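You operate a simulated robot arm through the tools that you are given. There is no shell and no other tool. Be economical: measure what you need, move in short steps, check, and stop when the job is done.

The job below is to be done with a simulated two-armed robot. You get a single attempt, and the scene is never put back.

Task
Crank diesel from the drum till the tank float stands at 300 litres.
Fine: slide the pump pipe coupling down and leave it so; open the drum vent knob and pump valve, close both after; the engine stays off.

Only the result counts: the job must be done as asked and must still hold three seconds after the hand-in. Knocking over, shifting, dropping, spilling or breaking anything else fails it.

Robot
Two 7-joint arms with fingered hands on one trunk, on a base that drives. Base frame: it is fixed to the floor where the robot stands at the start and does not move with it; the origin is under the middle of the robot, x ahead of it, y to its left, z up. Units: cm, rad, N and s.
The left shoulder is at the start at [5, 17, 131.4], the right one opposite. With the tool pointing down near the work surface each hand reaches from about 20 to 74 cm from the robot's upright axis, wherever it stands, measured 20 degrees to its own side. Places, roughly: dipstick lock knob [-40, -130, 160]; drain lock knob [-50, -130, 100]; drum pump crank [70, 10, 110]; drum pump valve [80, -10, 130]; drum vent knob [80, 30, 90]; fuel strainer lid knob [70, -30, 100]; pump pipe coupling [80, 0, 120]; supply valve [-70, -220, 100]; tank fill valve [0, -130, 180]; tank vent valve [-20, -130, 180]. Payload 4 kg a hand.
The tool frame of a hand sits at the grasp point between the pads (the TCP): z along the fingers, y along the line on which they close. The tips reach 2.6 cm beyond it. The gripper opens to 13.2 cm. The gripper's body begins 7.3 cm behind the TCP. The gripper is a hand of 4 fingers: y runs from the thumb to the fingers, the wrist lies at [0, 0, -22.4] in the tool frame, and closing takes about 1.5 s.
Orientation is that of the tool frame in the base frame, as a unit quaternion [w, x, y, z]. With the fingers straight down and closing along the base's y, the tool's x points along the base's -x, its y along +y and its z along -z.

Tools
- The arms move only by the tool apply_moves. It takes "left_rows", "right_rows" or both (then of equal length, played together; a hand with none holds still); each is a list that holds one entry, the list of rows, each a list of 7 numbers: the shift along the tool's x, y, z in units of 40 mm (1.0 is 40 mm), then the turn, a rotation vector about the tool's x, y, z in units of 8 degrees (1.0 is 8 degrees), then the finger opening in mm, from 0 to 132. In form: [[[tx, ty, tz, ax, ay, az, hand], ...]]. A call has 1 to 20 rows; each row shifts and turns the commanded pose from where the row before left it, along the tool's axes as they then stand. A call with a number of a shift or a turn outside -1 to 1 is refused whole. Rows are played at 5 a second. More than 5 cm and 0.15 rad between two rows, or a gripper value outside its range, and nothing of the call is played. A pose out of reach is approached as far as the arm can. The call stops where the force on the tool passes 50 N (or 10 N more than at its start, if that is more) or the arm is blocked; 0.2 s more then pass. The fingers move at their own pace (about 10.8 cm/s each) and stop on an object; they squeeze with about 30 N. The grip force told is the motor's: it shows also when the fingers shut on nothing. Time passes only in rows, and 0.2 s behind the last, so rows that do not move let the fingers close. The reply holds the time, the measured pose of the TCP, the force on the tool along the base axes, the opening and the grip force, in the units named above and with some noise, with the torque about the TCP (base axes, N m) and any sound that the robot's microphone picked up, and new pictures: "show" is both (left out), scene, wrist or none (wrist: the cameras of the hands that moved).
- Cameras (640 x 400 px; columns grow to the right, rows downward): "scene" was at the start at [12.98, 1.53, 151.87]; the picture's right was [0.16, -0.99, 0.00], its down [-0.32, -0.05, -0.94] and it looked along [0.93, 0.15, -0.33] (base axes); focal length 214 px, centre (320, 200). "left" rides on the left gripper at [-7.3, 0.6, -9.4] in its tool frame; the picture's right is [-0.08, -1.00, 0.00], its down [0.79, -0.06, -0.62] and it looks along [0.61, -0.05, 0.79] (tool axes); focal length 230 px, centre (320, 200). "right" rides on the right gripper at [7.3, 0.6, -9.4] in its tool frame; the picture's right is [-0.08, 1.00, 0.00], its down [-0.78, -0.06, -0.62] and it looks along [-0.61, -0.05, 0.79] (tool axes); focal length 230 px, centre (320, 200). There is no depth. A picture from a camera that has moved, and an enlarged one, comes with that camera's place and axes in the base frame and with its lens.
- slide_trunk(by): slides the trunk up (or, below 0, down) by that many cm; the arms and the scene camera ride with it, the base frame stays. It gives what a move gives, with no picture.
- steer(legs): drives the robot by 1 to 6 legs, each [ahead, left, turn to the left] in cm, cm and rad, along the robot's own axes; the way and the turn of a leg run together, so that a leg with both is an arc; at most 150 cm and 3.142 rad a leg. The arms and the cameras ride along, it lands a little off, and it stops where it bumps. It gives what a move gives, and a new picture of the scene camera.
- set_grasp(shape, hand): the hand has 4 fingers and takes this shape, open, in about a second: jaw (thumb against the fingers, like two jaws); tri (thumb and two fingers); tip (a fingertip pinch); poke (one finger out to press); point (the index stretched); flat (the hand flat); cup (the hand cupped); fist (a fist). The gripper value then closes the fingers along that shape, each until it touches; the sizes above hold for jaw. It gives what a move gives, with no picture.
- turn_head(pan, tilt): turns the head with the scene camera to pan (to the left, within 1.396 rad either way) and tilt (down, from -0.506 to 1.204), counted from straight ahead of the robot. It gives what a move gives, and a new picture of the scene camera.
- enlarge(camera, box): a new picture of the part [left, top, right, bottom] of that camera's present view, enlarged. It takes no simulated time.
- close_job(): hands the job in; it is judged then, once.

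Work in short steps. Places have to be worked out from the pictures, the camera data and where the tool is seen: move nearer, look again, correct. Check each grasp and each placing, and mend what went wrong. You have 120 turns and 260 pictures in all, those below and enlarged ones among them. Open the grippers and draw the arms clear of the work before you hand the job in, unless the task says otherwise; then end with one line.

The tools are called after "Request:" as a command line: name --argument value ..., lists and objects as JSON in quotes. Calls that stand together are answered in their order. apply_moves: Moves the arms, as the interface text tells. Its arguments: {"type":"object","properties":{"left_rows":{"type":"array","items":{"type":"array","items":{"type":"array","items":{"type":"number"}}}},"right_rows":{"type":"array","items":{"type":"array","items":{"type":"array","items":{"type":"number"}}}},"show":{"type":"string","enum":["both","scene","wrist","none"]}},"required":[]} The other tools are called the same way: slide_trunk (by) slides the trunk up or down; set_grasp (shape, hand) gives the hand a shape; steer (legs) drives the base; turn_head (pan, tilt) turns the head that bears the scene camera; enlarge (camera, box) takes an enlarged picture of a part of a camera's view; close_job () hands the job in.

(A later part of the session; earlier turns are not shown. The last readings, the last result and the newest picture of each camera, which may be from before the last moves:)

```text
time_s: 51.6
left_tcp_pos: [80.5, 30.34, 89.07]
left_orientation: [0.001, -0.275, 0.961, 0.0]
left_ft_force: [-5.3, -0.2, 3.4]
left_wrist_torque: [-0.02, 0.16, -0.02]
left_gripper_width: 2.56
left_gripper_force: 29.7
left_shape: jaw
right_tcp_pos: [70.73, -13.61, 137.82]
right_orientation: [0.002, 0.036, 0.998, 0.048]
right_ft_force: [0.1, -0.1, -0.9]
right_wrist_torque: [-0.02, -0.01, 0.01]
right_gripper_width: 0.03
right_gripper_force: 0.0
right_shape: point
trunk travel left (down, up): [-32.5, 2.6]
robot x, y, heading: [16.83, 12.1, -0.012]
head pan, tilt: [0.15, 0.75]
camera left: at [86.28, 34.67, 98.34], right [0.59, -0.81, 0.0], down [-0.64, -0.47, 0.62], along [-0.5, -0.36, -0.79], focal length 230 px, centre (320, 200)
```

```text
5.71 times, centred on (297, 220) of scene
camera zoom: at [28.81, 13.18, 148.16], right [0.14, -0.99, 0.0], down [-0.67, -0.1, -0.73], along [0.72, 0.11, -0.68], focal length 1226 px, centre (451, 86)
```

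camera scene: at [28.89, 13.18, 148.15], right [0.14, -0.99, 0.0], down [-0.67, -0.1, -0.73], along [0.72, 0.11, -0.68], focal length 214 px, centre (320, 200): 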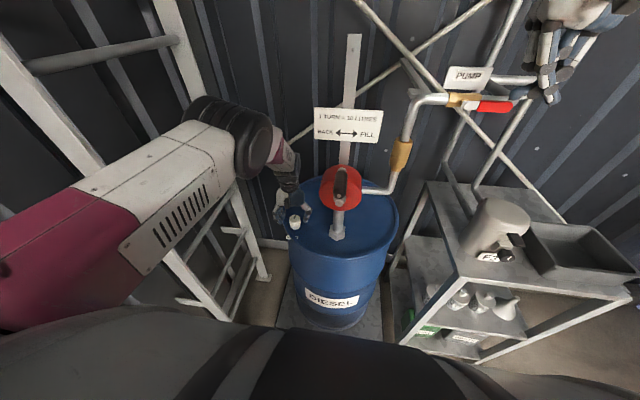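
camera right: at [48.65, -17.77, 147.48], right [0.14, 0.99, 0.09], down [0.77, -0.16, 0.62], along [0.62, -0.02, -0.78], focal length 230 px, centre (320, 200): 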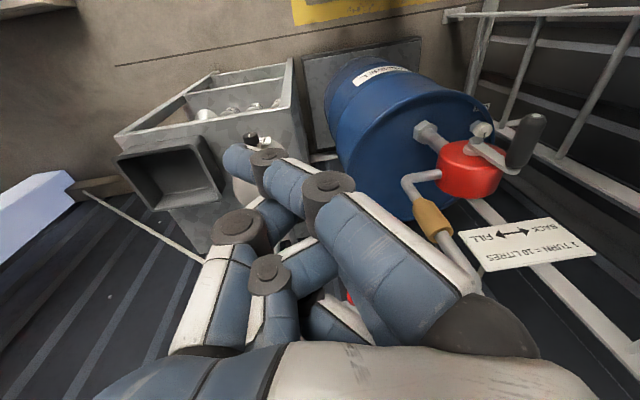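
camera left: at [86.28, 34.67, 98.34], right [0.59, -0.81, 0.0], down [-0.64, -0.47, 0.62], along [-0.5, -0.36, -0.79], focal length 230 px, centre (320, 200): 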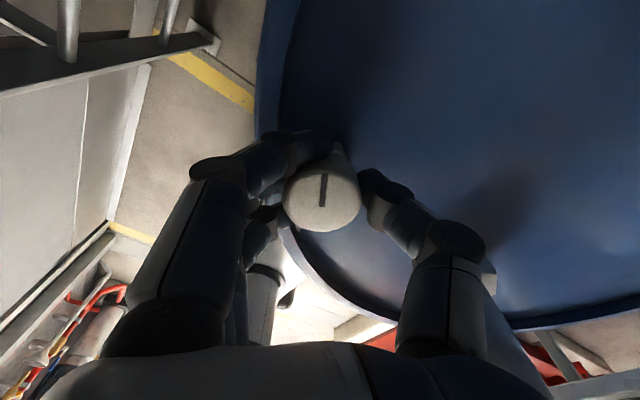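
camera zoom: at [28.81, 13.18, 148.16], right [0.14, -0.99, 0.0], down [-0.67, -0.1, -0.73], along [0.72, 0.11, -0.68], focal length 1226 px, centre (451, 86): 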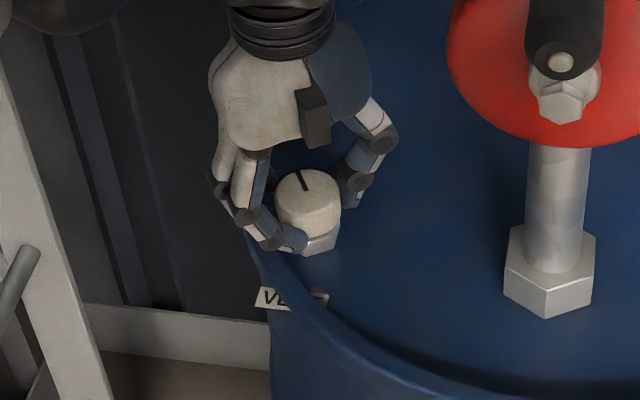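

The knob turns freely with the hand. I continue toward 90°.

Request:
apply_moves --left_rows '[[[0, 0, 0, 0, 0, -1, 30], [0, 0, 0, 0, 0, -1, 30], [0, 0, 0, 0, 0, -1, 30], [0, 0, 0, 0, 0, -1, 30], [0, 0, 0, 0, 0, -1, 30], [0, 0, 0, 0, 0, -1, 30], [0, 0, 0, 0, 0, -1, 30], [0, 0, 0, 0, 0, 0, 30]]]' --show "wrist"

Request:
enlarge --camera "scene" --box '[257, 185, 337, 255]'

```text
time_s: 53.4
left_tcp_pos: [80.36, 30.3, 89.07]
left_orientation: [0.001, -0.694, 0.72, -0.001]
left_ft_force: [-11.3, 3.2, 2.8]
left_wrist_torque: [-0.04, 0.39, -0.03]
left_gripper_width: 2.48
left_gripper_force: 29.9
left_shape: jaw
right_tcp_pos: [70.53, -13.64, 137.75]
right_orientation: [0.001, 0.036, 0.998, 0.045]
right_ft_force: [-0.2, 0.1, -0.7]
right_wrist_torque: [-0.02, -0.01, -0.02]
right_gripper_width: 0.0
right_gripper_force: 0.0
right_shape: point
trunk travel left (down, up): [-32.5, 2.6]
robot x, y, heading: [16.71, 11.88, -0.001]
head pan, tilt: [0.15, 0.75]
camera left: at [80.02, 37.67, 98.35], right [1.0, 0.04, 0.0], down [0.03, -0.79, 0.62], along [0.03, -0.62, -0.79], focal length 230 px, centre (320, 200)
```

left: 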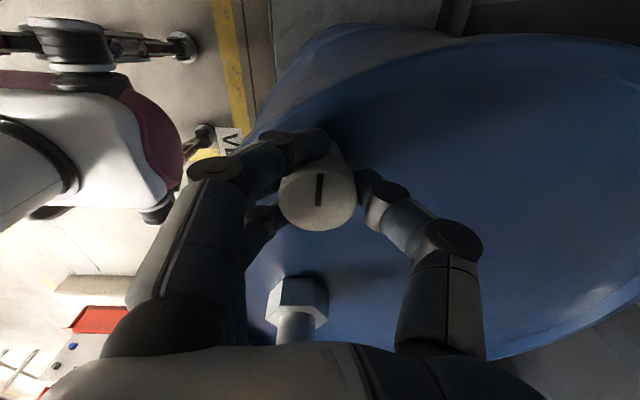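

```text
5.71 times, centred on (297, 220) of scene
camera zoom: at [28.74, 13.23, 148.16], right [0.14, -0.99, 0.0], down [-0.67, -0.1, -0.73], along [0.72, 0.11, -0.68], focal length 1226 px, centre (451, 86)
```

zoom: 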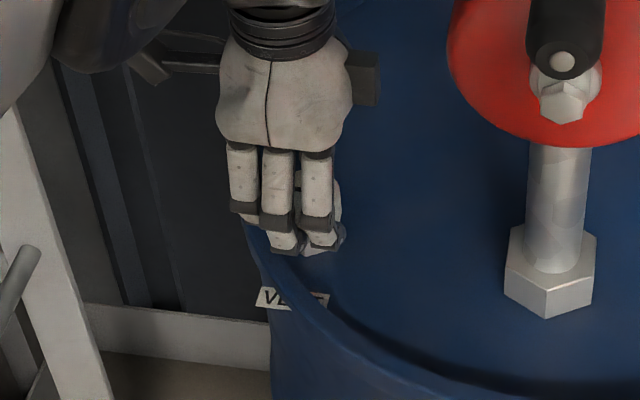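

88° turned and no stop felt yet. I turn further to find the stop or open fully.

Request:
apply_moves --left_rows '[[[0, 0, 0, 0, 0, -1, 30], [0, 0, 0, 0, 0, -1, 30], [0, 0, 0, 0, 0, -1, 30], [0, 0, 0, 0, 0, 0, 30]]]' --show "wrist"

```text
time_s: 54.6
left_tcp_pos: [77.74, 37.47, 89.29]
left_orientation: [0.006, 0.848, -0.53, 0.006]
left_ft_force: [-0.6, 0.7, -0.2]
left_wrist_torque: [-0.02, 0.02, -0.03]
left_gripper_width: 1.12
left_gripper_force: 29.9
left_shape: jaw
left hand out of reach, approached as far as the arm can: row 2, 3
right_tcp_pos: [70.74, -13.66, 137.68]
right_orientation: [0.001, 0.037, 0.998, 0.047]
right_ft_force: [0.6, -0.1, -0.7]
right_wrist_torque: [-0.04, 0.03, 0.0]
right_gripper_width: 0.0
right_gripper_force: 0.1
right_shape: point
trunk travel left (down, up): [-32.5, 2.6]
robot x, y, heading: [17.04, 12.42, -0.009]
head pan, tilt: [0.15, 0.75]
stopped in row 4 (left hand): the arm was blocked; the commanded pose is now the measured one
camera left: at [73.87, 44.02, 98.45], right [0.86, 0.5, 0.0], down [0.39, -0.67, 0.63], along [0.32, -0.55, -0.78], focal length 230 px, centre (320, 200)
```

left: 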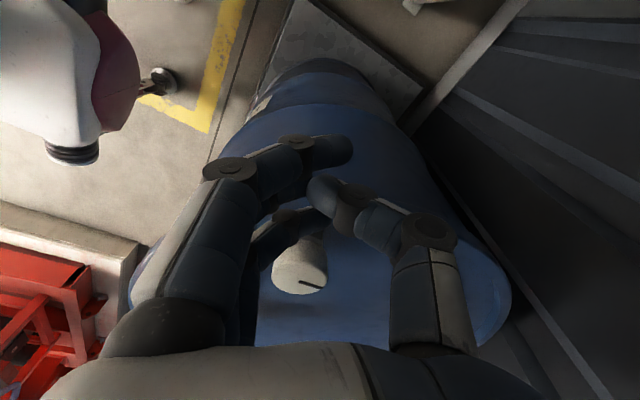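

The arm ran into its limit and the hand slipped off the knob sideways. I lift the hand straight up and inspect the knob.

Request:
apply_moves --left_rows '[[[0, 0, 0, 0, 0, 0, 60], [0, 0, -0.7, 0, 0, 0, 60], [0, 0, -0.8, 0, 0, 0, 60], [0, 0, -0.8, 0, 0, 0, 60], [0, 0, -0.8, 0, 0, 0, 60], [0, 0, -0.8, 0, 0, 0, 60], [0, 0, 0, 0, 0, 0, 60]]]'

Request:
enlarge --camera "scene" --box '[257, 185, 337, 255]'

Request:
enlarge --camera "left" --box '[220, 50, 420, 250]'

```text
time_s: 56.2
left_tcp_pos: [77.24, 39.05, 104.51]
left_orientation: [0.014, 0.857, -0.516, 0.007]
left_ft_force: [-1.1, -0.5, -0.3]
left_wrist_torque: [0.01, 0.0, 0.02]
left_gripper_width: 5.94
left_gripper_force: 0.1
left_shape: jaw
right_tcp_pos: [70.77, -13.76, 137.67]
right_orientation: [0.001, 0.036, 0.998, 0.047]
right_ft_force: [-1.0, -0.1, -1.2]
right_wrist_torque: [0.01, 0.0, 0.0]
right_gripper_width: 0.0
right_gripper_force: 0.1
right_shape: point
trunk travel left (down, up): [-32.5, 2.6]
robot x, y, heading: [17.16, 12.31, -0.002]
head pan, tilt: [0.15, 0.75]
camera scene: at [28.96, 13.17, 148.14], right [0.14, -0.99, 0.0], down [-0.68, -0.1, -0.73], along [0.72, 0.11, -0.68], focal length 214 px, centre (320, 200)
camera left: at [73.23, 45.7, 113.62], right [0.84, 0.53, -0.02], down [0.42, -0.65, 0.64], along [0.33, -0.55, -0.77], focal length 230 px, centre (320, 200)
```

scene: 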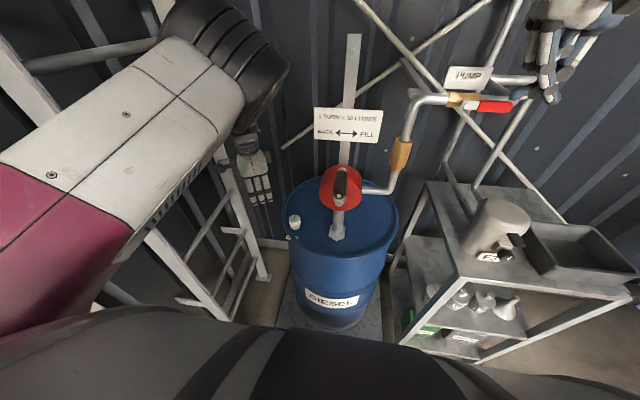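
left: 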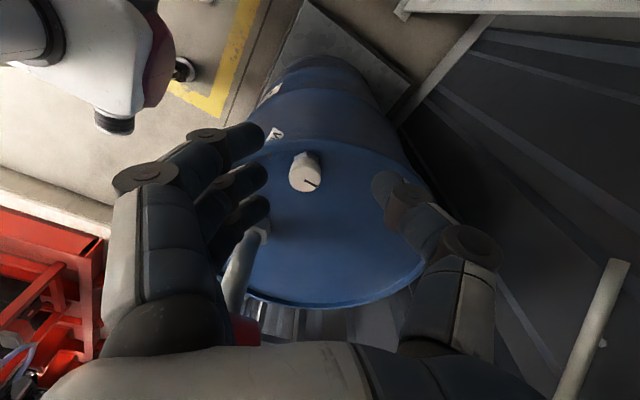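

```text
5.71 times, centred on (297, 220) of scene
camera zoom: at [28.96, 13.17, 148.14], right [0.14, -0.99, 0.0], down [-0.68, -0.1, -0.73], along [0.72, 0.11, -0.68], focal length 1226 px, centre (451, 86)
```

zoom: 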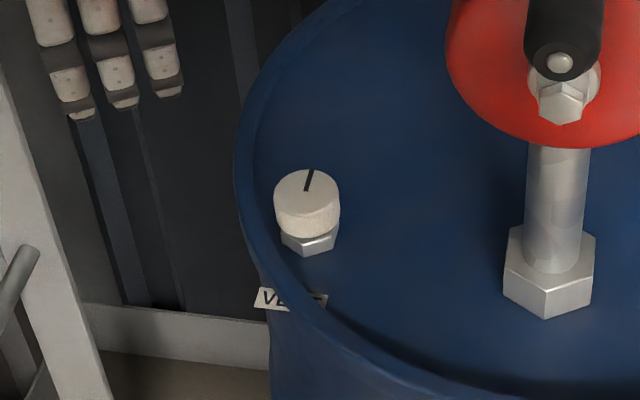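

```text
2.00 times, centred on (320, 150) of left
camera zoom: at [73.23, 45.7, 113.62], right [0.84, 0.53, -0.02], down [0.42, -0.65, 0.64], along [0.33, -0.55, -0.77], focal length 460 px, centre (320, 300)
```

zoom: 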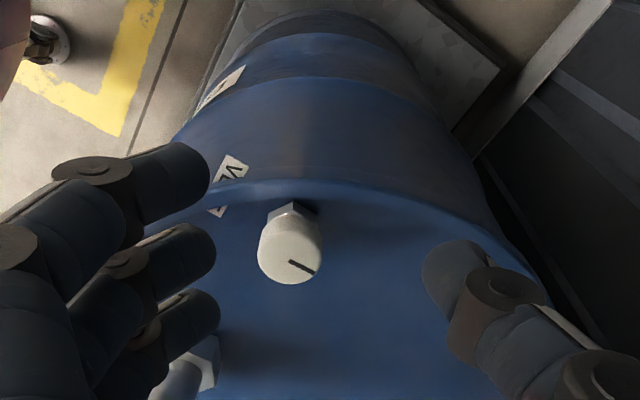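

The knob's mark is back at its start position (the sliding fingers dragged it back). I rotate the hand far the other way first (about -45°) so there is enough stroke, then regrip.

Request:
apply_moves --left_rows '[[[0, 0, 0, 0, 0, 1, 80], [0, 0, 0, 0, 0, 1, 80], [0, 0, 0, 0, 0, 1, 80], [0, 0, 0, 0, 0, 1, 80], [0, 0, 0, 0, 0, 1, 80], [0, 0, 0, 0, 0, 1, 80], [0, 0, 0, 0, 0, 1, 80], [0, 0, 0, 0, 0, 1, 80], [0, 0, 0, 0, 0, 1, 80], [0, 0, 0, 0, 0, 1, 80], [0, 0, 0, 0, 0, 1, 80], [0, 0, 0, 0, 0, 1, 80], [0, 0, 0, 0, 0, 1, 80], [0, 0, 0, 0, 0, 1, 80], [0, 0, 0, 0, 0, 1, 80], [0, 0, 0, 0, 0, 1, 80], [0, 0, 0, 0, 0, 1, 80], [0, 0, 0, 0, 0, 1, 80], [0, 0, 0, 0, 0, 1, 80], [0, 0, 0, 0, 0, 1, 80]]]' --show "wrist"

```text
time_s: 60.4
left_tcp_pos: [77.57, 37.19, 104.86]
left_orientation: [0.005, 0.381, 0.925, -0.006]
left_ft_force: [0.2, -0.5, -0.8]
left_wrist_torque: [-0.02, 0.01, -0.01]
left_gripper_width: 7.92
left_gripper_force: 0.0
left_shape: jaw
right_tcp_pos: [70.74, -13.66, 137.65]
right_orientation: [0.001, 0.036, 0.998, 0.047]
right_ft_force: [-0.2, -0.3, 0.1]
right_wrist_torque: [0.01, -0.01, 0.0]
right_gripper_width: 0.0
right_gripper_force: 0.0
right_shape: point
trunk travel left (down, up): [-32.5, 2.6]
robot x, y, heading: [17.08, 11.48, 0.001]
head pan, tilt: [0.15, 0.75]
camera left: at [83.05, 32.71, 114.27], right [-0.65, -0.76, 0.01], down [-0.6, 0.52, 0.61], along [-0.47, 0.39, -0.8], focal length 230 px, centre (320, 200)
```

left: 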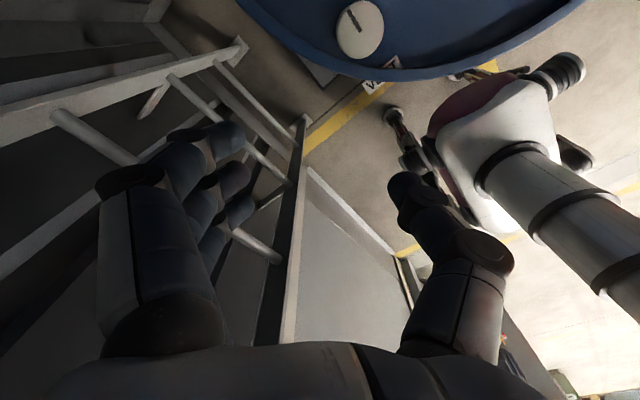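

Yaw is now -45°. I shift back over the knob and descend to z≈90.5.

Request:
apply_moves --left_rows '[[[-0.58, -0.24, 0, 0, 0, 0, 70], [-0.58, -0.23, 0, 0, 0, 0, 70], [-0.58, -0.23, 0, 0, 0, 0, 70], [0, 0, 0.9, 0, 0, 0, 70], [0, 0, 0.9, 0, 0, 0, 70], [0, 0, 0.9, 0, 0, 0, 70], [0, 0, 0.85, 0, 0, 0, 70], [0, 0, 0, 0, 0, 0, 70]]]' --show "wrist"

```text
time_s: 62.2
left_tcp_pos: [80.47, 29.98, 90.88]
left_orientation: [0.005, 0.38, 0.925, -0.007]
left_ft_force: [0.0, 0.5, 0.2]
left_wrist_torque: [-0.03, -0.03, 0.02]
left_gripper_width: 7.09
left_gripper_force: 0.1
left_shape: jaw
right_tcp_pos: [70.7, -13.69, 137.73]
right_orientation: [0.001, 0.036, 0.998, 0.047]
right_ft_force: [0.5, 0.5, -0.6]
right_wrist_torque: [0.02, -0.03, -0.01]
right_gripper_width: 0.0
right_gripper_force: 0.1
right_shape: point
trunk travel left (down, up): [-32.5, 2.6]
robot x, y, heading: [17.12, 12.2, -0.007]
head pan, tilt: [0.15, 0.75]
camera left: at [85.98, 25.48, 100.22], right [-0.64, -0.76, 0.01], down [-0.6, 0.52, 0.61], along [-0.47, 0.39, -0.8], focal length 230 px, centre (320, 200)
```

left: 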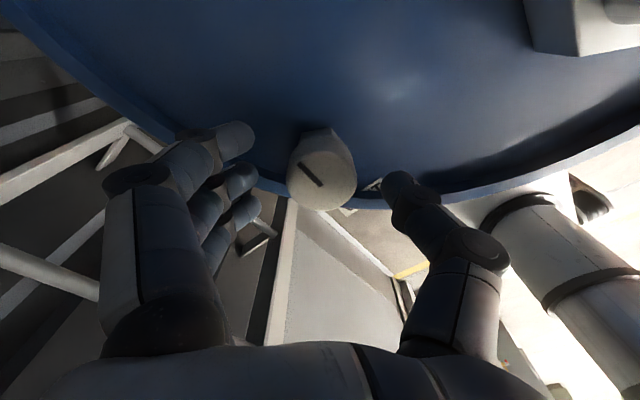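

Well centred on the knob. I descend 1.6 cm and grip.

Request:
apply_moves --left_rows '[[[0, 0, 0.42, 0, 0, 0, 65], [0, 0, 0, 0, 0, 0, 40], [0, 0, 0, 0, 0, 0, 28], [0, 0, 0, 0, 0, 0, 28], [0, 0, 0, 0, 0, 0, 28], [0, 0, 0, 0, 0, 0, 28], [0, 0, 0, 0, 0, -1, 28], [0, 0, 0, 0, 0, -1, 28], [0, 0, 0, 0, 0, -1, 28], [0, 0, 0, 0, 0, -1, 28], [0, 0, 0, 0, 0, -1, 28], [0, 0, 0, 0, 0, -1, 28], [0, 0, 0, 0, 0, -1, 28], [0, 0, 0, 0, 0, -1, 28], [0, 0, 0, 0, 0, 0, 28]]]' --show "wrist"

```text
time_s: 65.4
left_tcp_pos: [80.6, 30.07, 89.12]
left_orientation: [0.0, -0.169, 0.986, -0.007]
left_ft_force: [-11.7, 4.1, -2.6]
left_wrist_torque: [0.25, 0.22, -0.02]
left_gripper_width: 2.46
left_gripper_force: 29.5
left_shape: jaw
right_tcp_pos: [70.75, -13.61, 137.66]
right_orientation: [0.001, 0.036, 0.998, 0.047]
right_ft_force: [1.6, 0.2, -0.8]
right_wrist_torque: [0.0, 0.0, -0.02]
right_gripper_width: 0.0
right_gripper_force: 0.0
right_shape: point
trunk travel left (down, up): [-32.5, 2.6]
robot x, y, heading: [16.98, 12.08, -0.003]
head pan, tilt: [0.15, 0.75]
camera left: at [87.11, 33.3, 98.39], right [0.41, -0.91, 0.02], down [-0.72, -0.31, 0.62], along [-0.56, -0.26, -0.79], focal length 230 px, centre (320, 200)
```

left: 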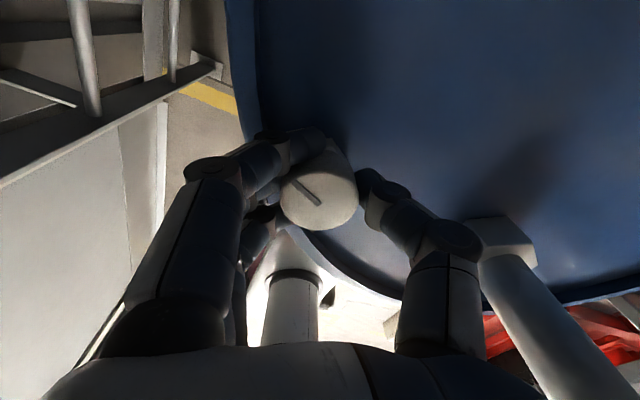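

The knob is following (mark fixed in the hand frame), turned ~64°. I continue to about +75° hand yaw (120° in total).

Request:
apply_moves --left_rows '[[[0, 0, 0, 0, 0, -1, 28], [0, 0, 0, 0, 0, -1, 28], [0, 0, 0, 0, 0, -1, 28], [0, 0, 0, 0, 0, -1, 28], [0, 0, 0, 0, 0, 0, 28]]]' --show "wrist"

Request:
apply_moves --left_rows '[[[0, 0, 0, 0, 0, -1, 28], [0, 0, 0, 0, 0, -1, 28], [0, 0, 0, 0, 0, -1, 28], [0, 0, 0, 0, 0, 0, 28]]]' --show "wrist"

```text
time_s: 66.6
left_tcp_pos: [80.63, 30.1, 89.27]
left_orientation: [-0.002, -0.434, 0.901, -0.007]
left_ft_force: [-10.4, 6.3, -6.5]
left_wrist_torque: [0.19, 0.34, -0.02]
left_gripper_width: 2.38
left_gripper_force: 30.0
left_shape: jaw
right_tcp_pos: [70.68, -13.63, 137.66]
right_orientation: [0.001, 0.036, 0.998, 0.046]
right_ft_force: [0.3, 0.0, -0.6]
right_wrist_torque: [0.0, 0.01, -0.01]
right_gripper_width: 0.0
right_gripper_force: 0.1
right_shape: point
trunk travel left (down, up): [-32.5, 2.6]
robot x, y, heading: [16.58, 11.84, -0.005]
head pan, tilt: [0.15, 0.75]
camera left: at [84.59, 36.4, 98.36], right [0.83, -0.56, 0.01], down [-0.44, -0.64, 0.63], along [-0.34, -0.52, -0.78], focal length 230 px, centre (320, 200)
```

left: 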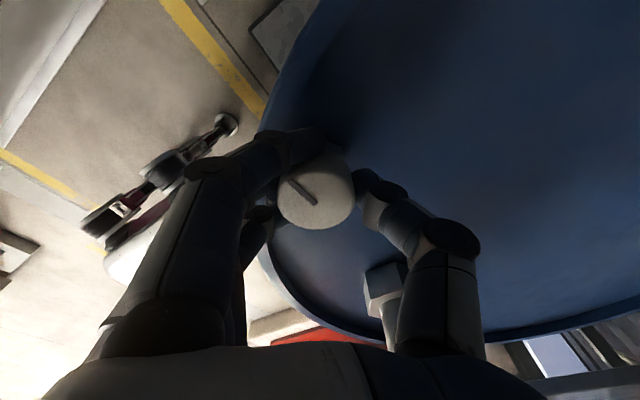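

```text
time_s: 67.6
left_tcp_pos: [80.81, 30.3, 89.12]
left_orientation: [-0.002, -0.612, 0.791, -0.008]
left_ft_force: [0.2, 15.4, -1.5]
left_wrist_torque: [0.28, 0.12, -0.94]
left_gripper_width: 2.35
left_gripper_force: 30.1
left_shape: jaw
right_tcp_pos: [70.78, -13.5, 137.64]
right_orientation: [0.001, 0.036, 0.998, 0.046]
right_ft_force: [-0.5, 0.0, 0.3]
right_wrist_torque: [-0.05, -0.02, -0.01]
right_gripper_width: 0.0
right_gripper_force: 0.0
right_shape: point
trunk travel left (down, up): [-32.5, 2.6]
robot x, y, heading: [16.99, 11.96, -0.004]
head pan, tilt: [0.15, 0.75]
camera left: at [81.92, 37.74, 98.43], right [0.98, -0.17, 0.01], down [-0.14, -0.77, 0.63], along [-0.1, -0.62, -0.78], focal length 230 px, centre (320, 200)
```

left: 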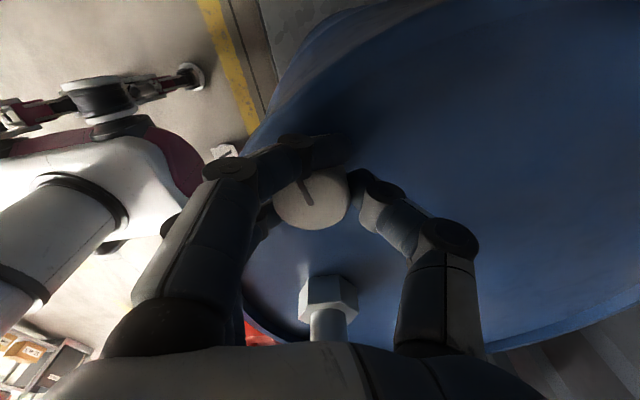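

A stop is felt (torque -0.94 N·m, hand slipping on the knob): the vent is fully open. I release and rise straight up.

Request:
apply_moves --left_rows '[[[0, 0, 0, 0, 0, 0, 50], [0, 0, 0, 0, 0, 0, 70], [0, 0, 0, 0, 0, 0, 75], [0, 0, -0.5, 0, 0, 0, 75], [0, 0, -0.9, 0, 0, 0, 75], [0, 0, -0.9, 0, 0, 0, 75], [0, 0, -0.9, 0, 0, 0, 75], [0, 0, -0.9, 0, 0, 0, 75], [0, 0, 0, 0, 0, 0, 75]]]'

Request:
enlarge --camera "left" --box '[240, 50, 400, 170]'

```text
time_s: 69.6
left_tcp_pos: [80.84, 30.28, 105.43]
left_orientation: [-0.004, -0.612, 0.791, -0.007]
left_ft_force: [-0.1, -0.1, -0.9]
left_wrist_torque: [-0.01, -0.06, -0.01]
left_gripper_width: 7.45
left_gripper_force: 0.1
left_shape: jaw
right_tcp_pos: [70.75, -13.69, 137.65]
right_orientation: [0.0, 0.036, 0.998, 0.047]
right_ft_force: [0.1, -0.1, 1.1]
right_wrist_torque: [0.01, 0.02, 0.02]
right_gripper_width: 0.0
right_gripper_force: 0.1
right_shape: point
trunk travel left (down, up): [-32.5, 2.6]
robot x, y, heading: [17.14, 11.94, -0.007]
head pan, tilt: [0.15, 0.75]
camera scene: at [28.97, 13.19, 148.14], right [0.14, -0.99, 0.0], down [-0.68, -0.1, -0.73], along [0.72, 0.11, -0.68], focal length 214 px, centre (320, 200)
camera left: at [81.88, 37.71, 114.71], right [0.98, -0.18, 0.01], down [-0.14, -0.77, 0.63], along [-0.11, -0.62, -0.78], focal length 230 px, centre (320, 200)
```

scene: 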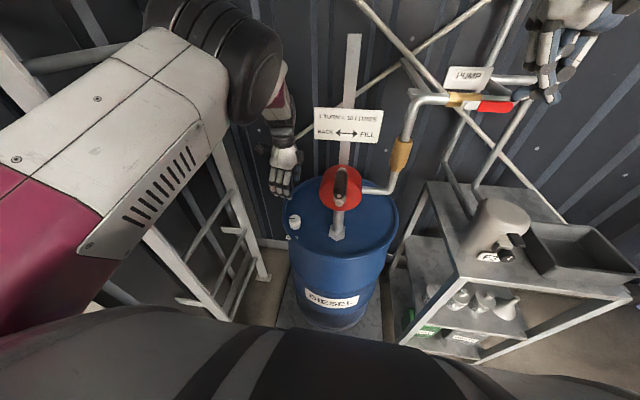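
left: 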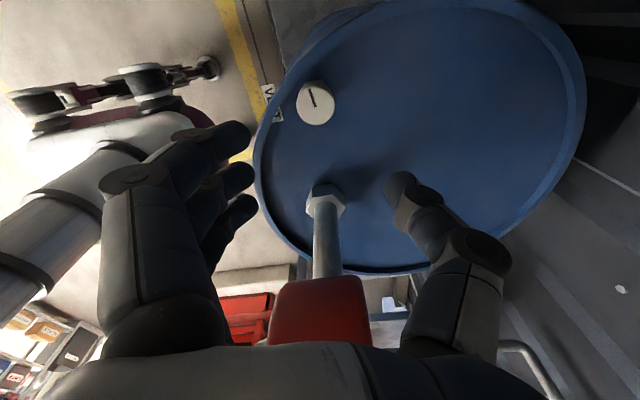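

```text
3.33 times, centred on (320, 110) of left
camera zoom: at [81.88, 37.71, 114.71], right [0.98, -0.18, 0.01], down [-0.14, -0.77, 0.63], along [-0.11, -0.62, -0.78], focal length 767 px, centre (320, 500)
```

zoom: 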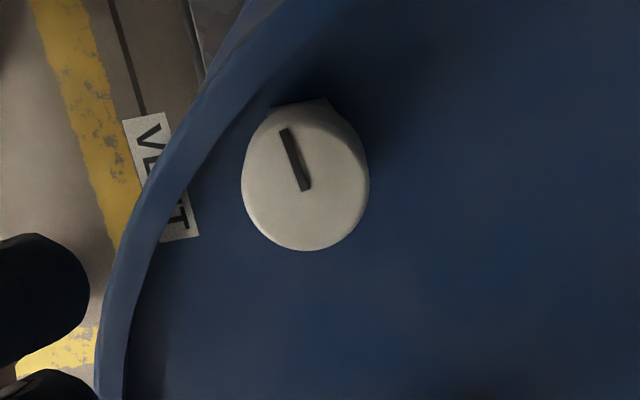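

The vent mark now points 90° left: open. Triangulating the crank: hub (72.3, 14.3, 107), handle from x≈65 to 72.5 at (y 14.4, z 116), radius 9. I'll grip the handle from above with the left hand pointing down; first rise and unwind the yaw.

Request:
apply_moves --left_rows '[[[0, 0, -0.8, 0, 0, 1, 75], [0, 0, -0.8, 0, 0, 1, 75], [0, 0, -0.8, 0, 0, 1, 75], [0, 0, -0.8, 0, 0, 1, 75], [0, 0, -0.8, 0, 0, 1, 75], [0, 0, -0.8, 0, 0, 1, 75], [0, 0, -0.8, 0, 0, 1, 75], [0, 0, -0.8, 0, 0, 1, 75], [0, 0, -0.8, 0, 0, 1, 75], [0, 0, 0, 0, 0, 0.43, 75], [0.86, -0.8, 0, 0, 0, 0, 70], [0.86, -0.8, 0, 0, 0, 0, 70], [0.86, -0.8, 0, 0, 0, 0, 70], [0.86, -0.8, 0, 0, 0, 0, 70], [0, -0.77, 0, 0, 0, 0, 70], [0, 0, 0, 0, 0, 0, 70]]]'

```text
time_s: 73.0
left_tcp_pos: [67.41, 16.94, 135.8]
left_orientation: [-0.002, -0.017, 0.999, -0.048]
left_ft_force: [-0.4, -0.4, 0.4]
left_wrist_torque: [-0.02, 0.0, -0.03]
left_gripper_width: 7.03
left_gripper_force: 0.1
left_shape: jaw
right_tcp_pos: [70.73, -13.61, 137.73]
right_orientation: [0.002, 0.036, 0.998, 0.046]
right_ft_force: [0.3, 0.4, 0.0]
right_wrist_torque: [-0.02, 0.01, 0.01]
right_gripper_width: 0.0
right_gripper_force: 0.0
right_shape: point
trunk travel left (down, up): [-32.5, 2.6]
robot x, y, heading: [16.88, 12.08, -0.003]
head pan, tilt: [0.15, 0.75]
camera scene: at [28.91, 12.91, 148.18], right [0.1, -0.99, 0.0], down [-0.68, -0.07, -0.73], along [0.73, 0.08, -0.68], focal length 214 px, centre (320, 200)
camera left: at [74.6, 18.66, 144.88], right [0.11, -0.99, 0.1], down [-0.78, -0.03, 0.62], along [-0.61, -0.14, -0.78], focal length 230 px, centre (320, 200)
```

scene: 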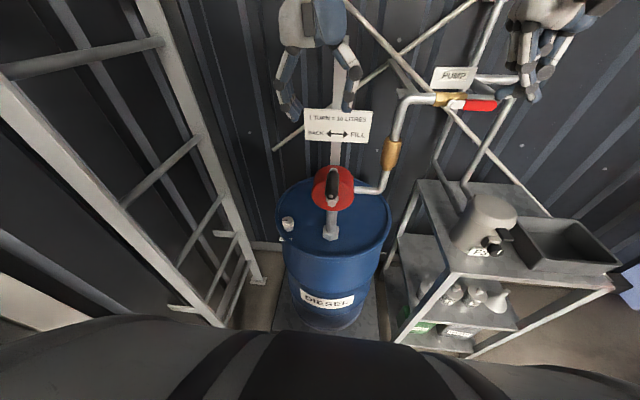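
left: 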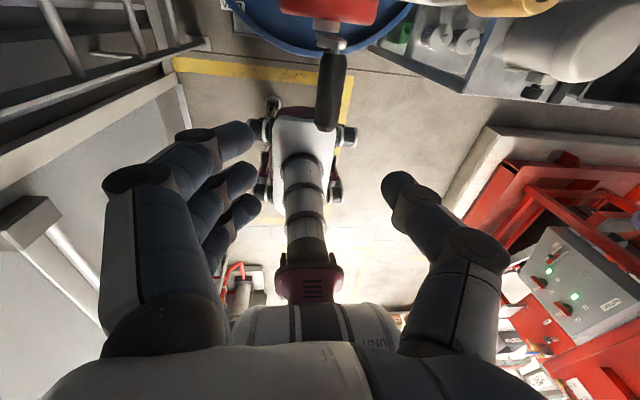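

The left camera now sees the crank handle from above. The hand is slightly off (y=16.9, small tilt); I hold briefly to see whether it is still settling.

Request:
apply_moves --left_rows '[[[0, 0, 0, 0, 0, 0, 70], [0, 0, 0, 0, 0, 0, 70]]]' --show "none"

```text
time_s: 73.6
left_tcp_pos: [67.34, 16.73, 135.97]
left_orientation: [-0.001, -0.015, 0.999, -0.048]
left_ft_force: [0.0, -0.8, 0.1]
left_wrist_torque: [0.02, 0.02, -0.02]
left_gripper_width: 7.05
left_gripper_force: 0.0
left_shape: jaw
right_tcp_pos: [70.74, -13.67, 137.61]
right_orientation: [0.0, 0.036, 0.998, 0.048]
right_ft_force: [0.2, 0.6, 0.1]
right_wrist_torque: [-0.03, 0.0, -0.01]
right_gripper_width: 0.0
right_gripper_force: 0.2
right_shape: point
trunk travel left (down, up): [-32.5, 2.6]
robot x, y, heading: [17.0, 11.81, -0.004]
head pan, tilt: [0.15, 0.75]
```

It is a joint limit from reaching inward. I drive back 8 and right 14 so the crank lies in front of the left shoulder.

Request:
steer --legs '[[-8, 0, 0], [0, -14, 0]]'

```text
time_s: 76.2
left_tcp_pos: [59.15, 2.47, 136.28]
left_orientation: [0.003, -0.015, 0.999, -0.049]
left_ft_force: [0.0, 0.2, -0.3]
left_wrist_torque: [0.02, 0.0, -0.01]
left_gripper_width: 7.07
left_gripper_force: 0.1
left_shape: jaw
right_tcp_pos: [62.6, -27.79, 137.7]
right_orientation: [0.0, 0.036, 0.998, 0.047]
right_ft_force: [-0.1, 0.2, 0.4]
right_wrist_torque: [0.02, -0.02, 0.0]
right_gripper_width: 0.0
right_gripper_force: 0.0
right_shape: point
trunk travel left (down, up): [-32.5, 2.6]
robot x, y, heading: [8.77, -2.26, -0.011]
head pan, tilt: [0.15, 0.75]
camera scene: at [20.89, -1.31, 148.25], right [0.1, -1.0, 0.0], down [-0.67, -0.07, -0.74], along [0.74, 0.07, -0.67], focal length 214 px, centre (320, 200)
```

scene: 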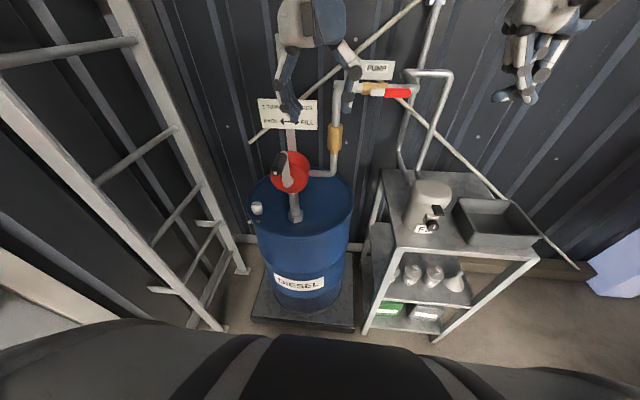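

The crank is now well placed. I straighten the hand and bring it above the handle at (67.3, 14.4, 125).

Request:
apply_moves --left_rows '[[[-0.5, 0.75, 0, -0.7, 0.04, 0.21, 70], [-0.52, 0.75, 0, 0, 0, 0, 70], [-0.51, 0.75, 0.3, 0, 0, 0, 70], [-0.51, 0.73, 0.6, 0, 0, 0, 70], [0, 0, 0.9, 0, 0, 0, 70], [0, 0, 0.9, 0, 0, 0, 70], [0, 0, 0, 0, 0, 0, 70]]]'

```text
time_s: 77.8
left_tcp_pos: [67.2, 14.73, 125.1]
left_orientation: [0.001, 0.0, 1.0, 0.001]
left_ft_force: [-0.2, 0.1, -0.1]
left_wrist_torque: [0.03, 0.0, 0.03]
left_gripper_width: 7.08
left_gripper_force: 0.0
left_shape: jaw
right_tcp_pos: [62.55, -27.85, 137.71]
right_orientation: [0.001, 0.036, 0.998, 0.047]
right_ft_force: [-0.2, 0.6, 0.2]
right_wrist_torque: [0.04, -0.01, -0.02]
right_gripper_width: 0.01
right_gripper_force: 0.0
right_shape: point
trunk travel left (down, up): [-32.5, 2.6]
robot x, y, heading: [8.95, -2.38, -0.008]
head pan, tilt: [0.15, 0.75]
camera scene: at [20.74, -0.92, 148.16], right [0.14, -0.99, 0.0], down [-0.67, -0.1, -0.73], along [0.72, 0.11, -0.68], focal length 214 px, centre (320, 200)
camera left: at [74.46, 15.3, 134.37], right [0.08, -1.0, 0.0], down [-0.78, -0.06, 0.62], along [-0.61, -0.05, -0.79], focal length 230 px, centre (320, 200)
```

scene: 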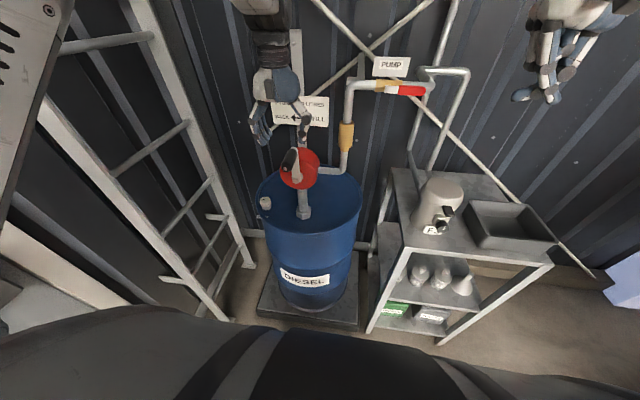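
left: 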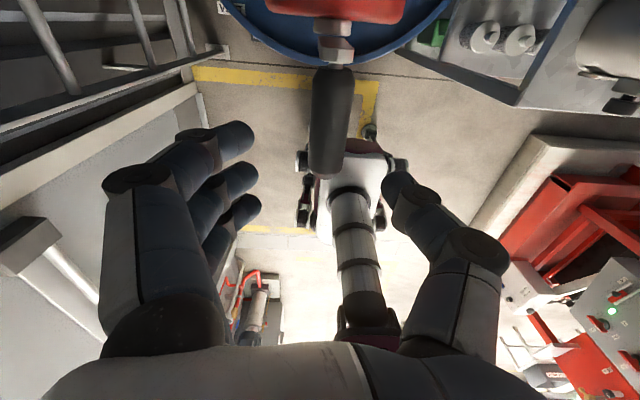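

Handle lies at y≈14.1, x 64–72, z≈116. I descend 9 cm around it and close.

Request:
apply_moves --left_rows '[[[-0.07, -0.12, 0.6, 0, 0, 0, 70], [0, 0, 0.6, 0, 0, 0, 70], [0, 0, 0.6, 0, 0, 0, 65], [0, 0, 0.45, 0, 0, 0, 60], [0, 0, 0, 0, 0, 0, 35], [0, 0, 0, 0, 0, 0, 10], [0, 0, 0, 0, 0, 0, 10], [0, 0, 0, 0, 0, 0, 10], [0, 0, 0, 0, 0, 0, 10]]]'

Request:
enlarge --camera "scene" --box '[240, 90, 368, 220]'

```text
time_s: 79.8
left_tcp_pos: [67.47, 14.15, 116.01]
left_orientation: [0.0, 0.0, 1.0, 0.0]
left_ft_force: [-0.1, -1.4, -0.2]
left_wrist_torque: [0.02, -0.03, 0.01]
left_gripper_width: 1.06
left_gripper_force: 0.1
left_shape: jaw
right_tcp_pos: [62.57, -27.8, 137.67]
right_orientation: [0.001, 0.036, 0.998, 0.046]
right_ft_force: [-0.1, 0.0, 1.0]
right_wrist_torque: [-0.03, 0.0, 0.04]
right_gripper_width: 0.01
right_gripper_force: 0.0
right_shape: point
trunk travel left (down, up): [-32.5, 2.6]
robot x, y, heading: [8.8, -2.37, -0.007]
head pan, tilt: [0.15, 0.75]
camera scene: at [20.8, -0.91, 148.15], right [0.14, -0.99, 0.0], down [-0.67, -0.1, -0.73], along [0.72, 0.11, -0.68], focal length 214 px, centre (320, 200)
camera left: at [74.75, 14.67, 125.36], right [0.08, -1.0, 0.0], down [-0.78, -0.06, 0.62], along [-0.62, -0.05, -0.79], focal length 230 px, centre (320, 200)
```

scene: 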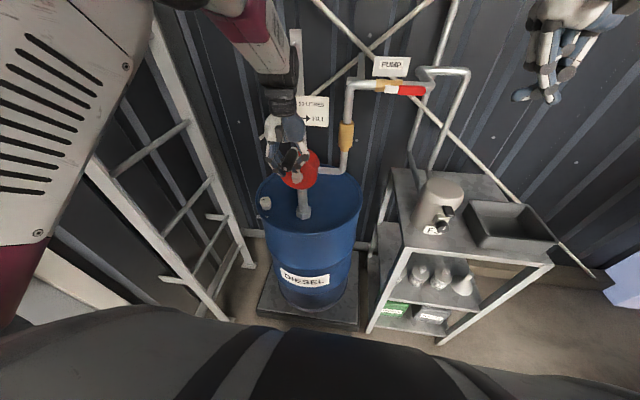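
left: 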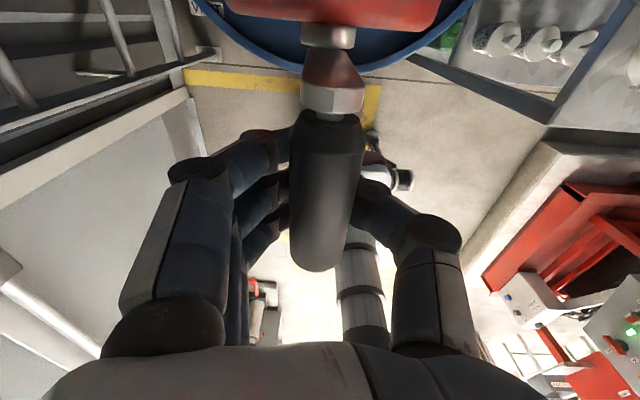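

```text
3.08 times, centred on (304, 155) of scene
camera zoom: at [20.8, -0.91, 148.15], right [0.14, -0.99, 0.0], down [-0.67, -0.1, -0.73], along [0.72, 0.11, -0.68], focal length 660 px, centre (369, 338)
```

zoom: 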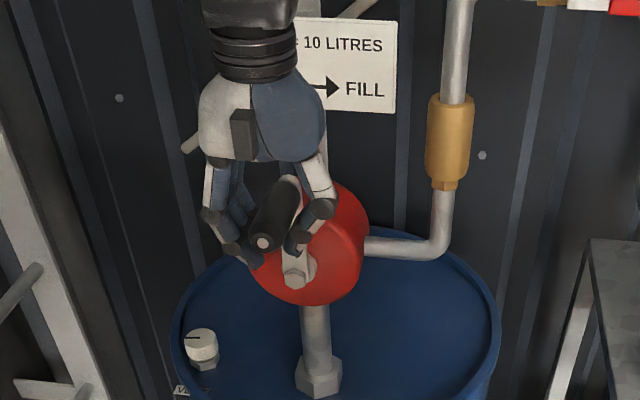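

The fingers cage the handle with tips beneath it. I squeeze and try the first 60° clockwise (toward FILL), watching force.

Request:
apply_moves --left_rows '[[[0, 0, 0, 0, 0, 0, 0], [0, 0, 0, 0, 0, 0, 0], [0, -0.608, 0.08, 0, 0, 0, 0], [0, -0.566, 0.235, 0, 0, 0, 0], [0, -0.486, 0.373, 0, 0, 0, 0], [0, -0.373, 0.486, 0, 0, 0, 0]]]'

Request:
enlarge --camera "scene" --box '[240, 90, 368, 220]'

```text
time_s: 81.4
left_tcp_pos: [68.69, 8.05, 112.73]
left_orientation: [0.006, -0.031, 0.999, -0.028]
left_ft_force: [1.0, 1.5, -5.4]
left_wrist_torque: [0.03, -0.02, -0.01]
left_gripper_width: 0.0
left_gripper_force: 29.9
left_shape: jaw
right_tcp_pos: [62.67, -27.86, 137.66]
right_orientation: [0.001, 0.037, 0.998, 0.048]
right_ft_force: [-0.6, 0.6, 0.5]
right_wrist_torque: [0.02, -0.01, 0.0]
right_gripper_width: 0.0
right_gripper_force: 0.0
right_shape: point
trunk travel left (down, up): [-32.5, 2.6]
robot x, y, heading: [8.68, -2.38, -0.009]
head pan, tilt: [0.15, 0.75]
stopped in row 6 (left hand): the arm was blocked; the commanded pose is now the measured one
camera scene: at [20.82, -0.92, 148.15], right [0.14, -0.99, 0.0], down [-0.67, -0.1, -0.73], along [0.72, 0.11, -0.68], focal length 214 px, centre (320, 200)
camera left: at [75.82, 9.67, 121.95], right [0.14, -0.99, 0.06], down [-0.79, -0.08, 0.61], along [-0.6, -0.13, -0.79], focal length 230 px, centre (320, 200)
```

scene: 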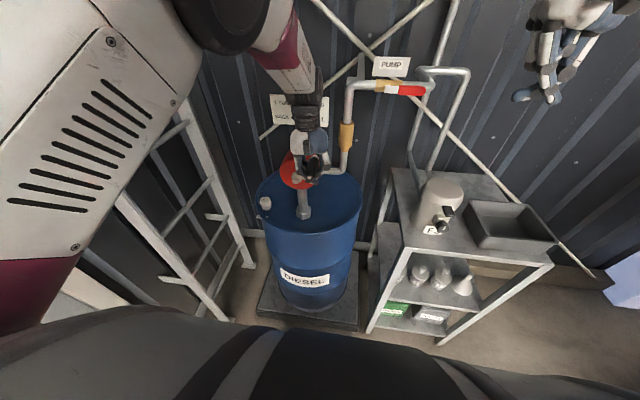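
left: 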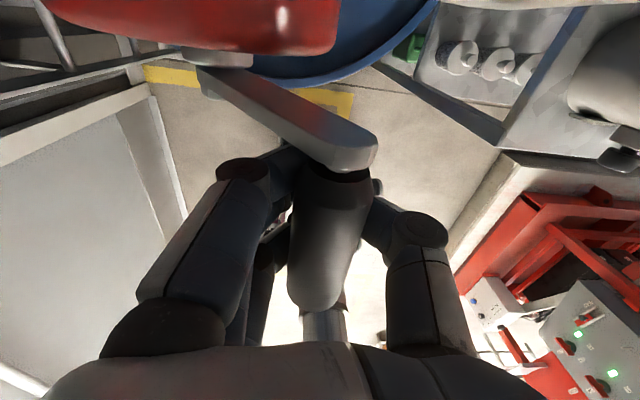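

```text
3.08 times, centred on (304, 155) of scene
camera zoom: at [20.82, -0.92, 148.15], right [0.14, -0.99, 0.0], down [-0.67, -0.1, -0.73], along [0.72, 0.11, -0.68], focal length 660 px, centre (369, 338)
```

zoom: 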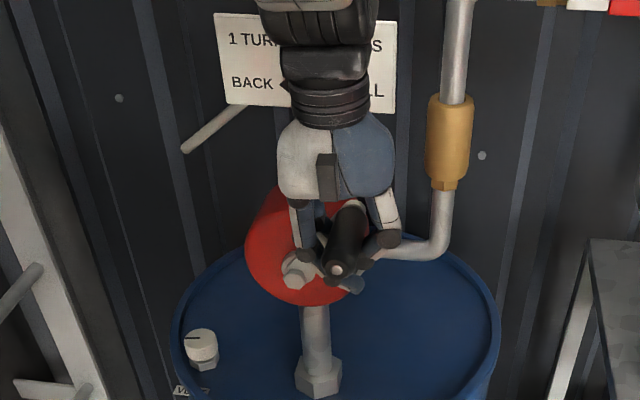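

The crank turned ~45–50° with only ~5 N, but the left arm again reaches an inward joint limit. I release, lift off, and shift the base 11 cm further right.

Request:
apply_moves --left_rows '[[[0, 0, 0, 0, 0, 0, 40], [0, 0, 0, 0, 0, 0, 75], [0, 0, 0, 0, 0, 0, 75], [0, 0, -0.7, 0, 0, 0, 75], [0, 0, -0.8, 0, 0, 0, 75], [0, 0, -0.8, 0, 0, 0, 75], [0, 0, -0.8, 0, 0, 0, 75], [0, 0, 0, 0, 0, 0, 75]]]' --show "none"

Request:
steer --legs '[[0, -11, 0]]'

```text
time_s: 83.2
left_tcp_pos: [68.71, 8.28, 125.22]
left_orientation: [0.006, -0.027, 0.999, -0.026]
left_ft_force: [0.4, -0.3, 0.3]
left_wrist_torque: [0.01, 0.0, 0.0]
left_gripper_width: 7.44
left_gripper_force: 0.1
left_shape: jaw
right_tcp_pos: [62.73, -27.71, 137.55]
right_orientation: [0.001, 0.036, 0.998, 0.047]
right_ft_force: [0.3, 0.5, 0.5]
right_wrist_torque: [-0.01, -0.01, 0.0]
right_gripper_width: 0.0
right_gripper_force: 0.0
right_shape: point
trunk travel left (down, up): [-32.5, 2.6]
robot x, y, heading: [8.48, -2.42, -0.005]
head pan, tilt: [0.15, 0.75]
```

```text
time_s: 84.8
left_tcp_pos: [68.58, -2.7, 125.05]
left_orientation: [0.006, -0.028, 0.999, -0.025]
left_ft_force: [0.3, -0.2, 1.0]
left_wrist_torque: [0.04, 0.03, -0.01]
left_gripper_width: 7.44
left_gripper_force: 0.1
left_shape: jaw
right_tcp_pos: [62.72, -38.92, 137.71]
right_orientation: [0.0, 0.035, 0.998, 0.047]
right_ft_force: [-0.8, 0.4, 0.0]
right_wrist_torque: [-0.02, -0.02, 0.0]
right_gripper_width: 0.0
right_gripper_force: 0.0
right_shape: point
trunk travel left (down, up): [-32.5, 2.6]
robot x, y, heading: [8.75, -13.01, -0.005]
head pan, tilt: [0.15, 0.75]
camera scene: at [20.77, -12.04, 148.15], right [0.14, -0.99, 0.0], down [-0.67, -0.1, -0.73], along [0.72, 0.11, -0.68], focal length 214 px, centre (320, 200)
```

scene: 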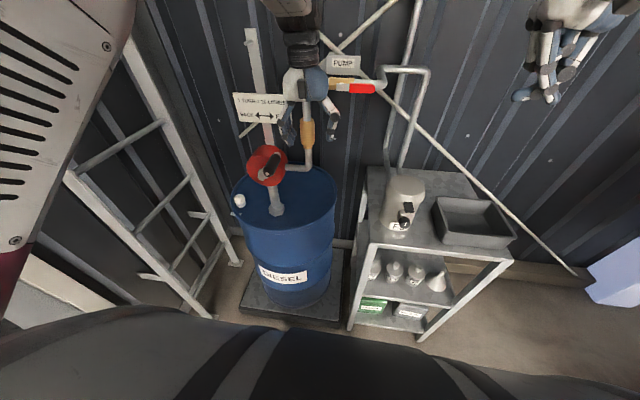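

The base is now at y≈-13. I zoom to locate the handle's present position.

Request:
enlarge --camera "scene" --box '[225, 120, 321, 220]'

```text
4.00 times, centred on (273, 170) of scene
camera zoom: at [20.77, -12.04, 148.15], right [0.14, -0.99, 0.0], down [-0.67, -0.1, -0.73], along [0.72, 0.11, -0.68], focal length 858 px, centre (508, 320)
```

zoom: 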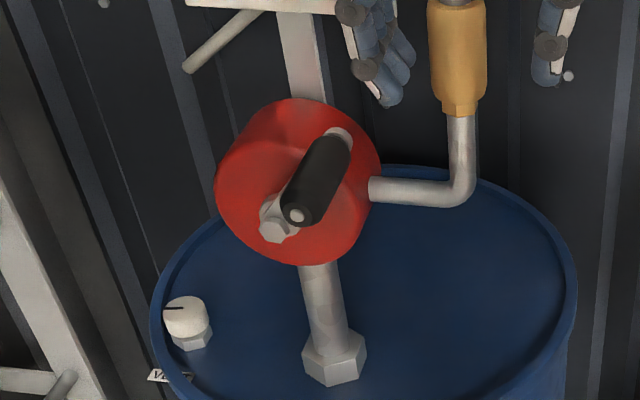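

Handle is 35° past top at about (y 8.8, z 114.5), radius ≈9.6. I straighten the hand and move above it.

Request:
apply_moves --left_rows '[[[0.07, 0.72, 0, -0.36, 0.09, 0.4, 70], [0.07, 0.72, 0, 0, 0, 0, 70], [0.07, 0.72, 0, 0, 0, 0, 70], [0.06, 0.71, 0, 0, 0, 0, 70], [0, 0, 0.3, 0, 0, 0, 70], [0, 0, 0, 0, 0, 0, 70]]]' --show "wrist"

```text
time_s: 86.2
left_tcp_pos: [67.21, 8.81, 123.69]
left_orientation: [0.0, 0.0, 1.0, -0.001]
left_ft_force: [-0.8, 0.4, -0.1]
left_wrist_torque: [-0.04, 0.04, -0.01]
left_gripper_width: 7.06
left_gripper_force: 0.1
left_shape: jaw
right_tcp_pos: [62.6, -38.91, 137.58]
right_orientation: [0.002, 0.036, 0.998, 0.047]
right_ft_force: [0.3, 0.2, 1.0]
right_wrist_torque: [-0.01, 0.01, -0.02]
right_gripper_width: 0.01
right_gripper_force: 0.0
right_shape: point
trunk travel left (down, up): [-32.5, 2.6]
robot x, y, heading: [8.42, -13.02, -0.007]
head pan, tilt: [0.15, 0.75]
camera left: at [74.46, 9.45, 132.93], right [0.08, -1.0, 0.0], down [-0.79, -0.06, 0.62], along [-0.61, -0.05, -0.79], focal length 230 px, centre (320, 200)
```

left: 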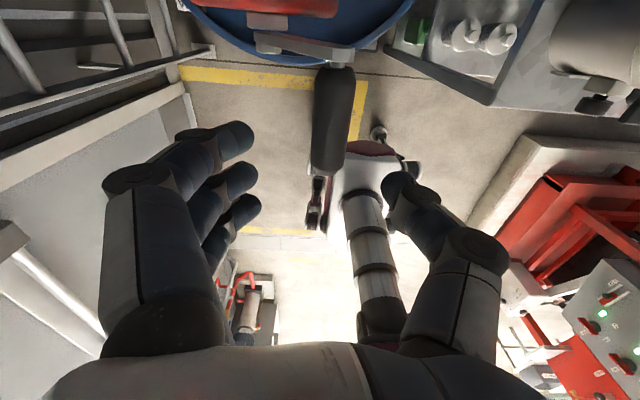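

Orientation is clean at this base position; handle at y≈8.0. I descend around it and close.

Request:
apply_moves --left_rows '[[[-0.07, -0.2, 0.6, 0, 0, 0, 70], [0, 0, 0.7, 0, 0, 0, 65], [0, 0, 0.7, 0, 0, 0, 60], [0, 0, 0.5, 0, 0, 0, 60], [0, 0, 0, 0, 0, 0, 30], [0, 0, 0, 0, 0, 0, 0], [0, 0, 0, 0, 0, 0, 0], [0, 0, 0, 0, 0, 0, 0], [0, 0, 0, 0, 0, 0, 0]]]' --show "wrist"

```text
time_s: 88.2
left_tcp_pos: [67.62, 8.03, 113.57]
left_orientation: [-0.001, -0.001, 1.0, 0.0]
left_ft_force: [-2.4, 3.5, -7.9]
left_wrist_torque: [-0.05, -0.03, 0.04]
left_gripper_width: 0.0
left_gripper_force: 30.8
left_shape: jaw
right_tcp_pos: [62.62, -38.89, 137.69]
right_orientation: [0.001, 0.036, 0.998, 0.047]
right_ft_force: [0.1, -0.1, 0.5]
right_wrist_torque: [0.01, -0.02, -0.01]
right_gripper_width: 0.01
right_gripper_force: 0.2
right_shape: point
trunk travel left (down, up): [-32.5, 2.6]
robot x, y, heading: [8.56, -12.86, -0.002]
head pan, tilt: [0.15, 0.75]
camera left: at [74.88, 8.64, 122.92], right [0.08, -1.0, 0.0], down [-0.78, -0.06, 0.62], along [-0.62, -0.05, -0.79], focal length 230 px, centre (320, 200)
```

left: 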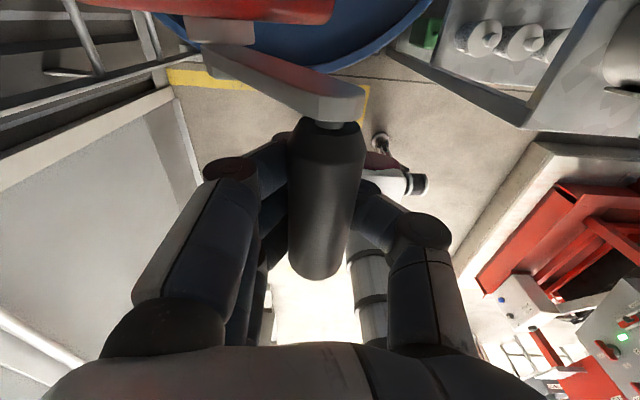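

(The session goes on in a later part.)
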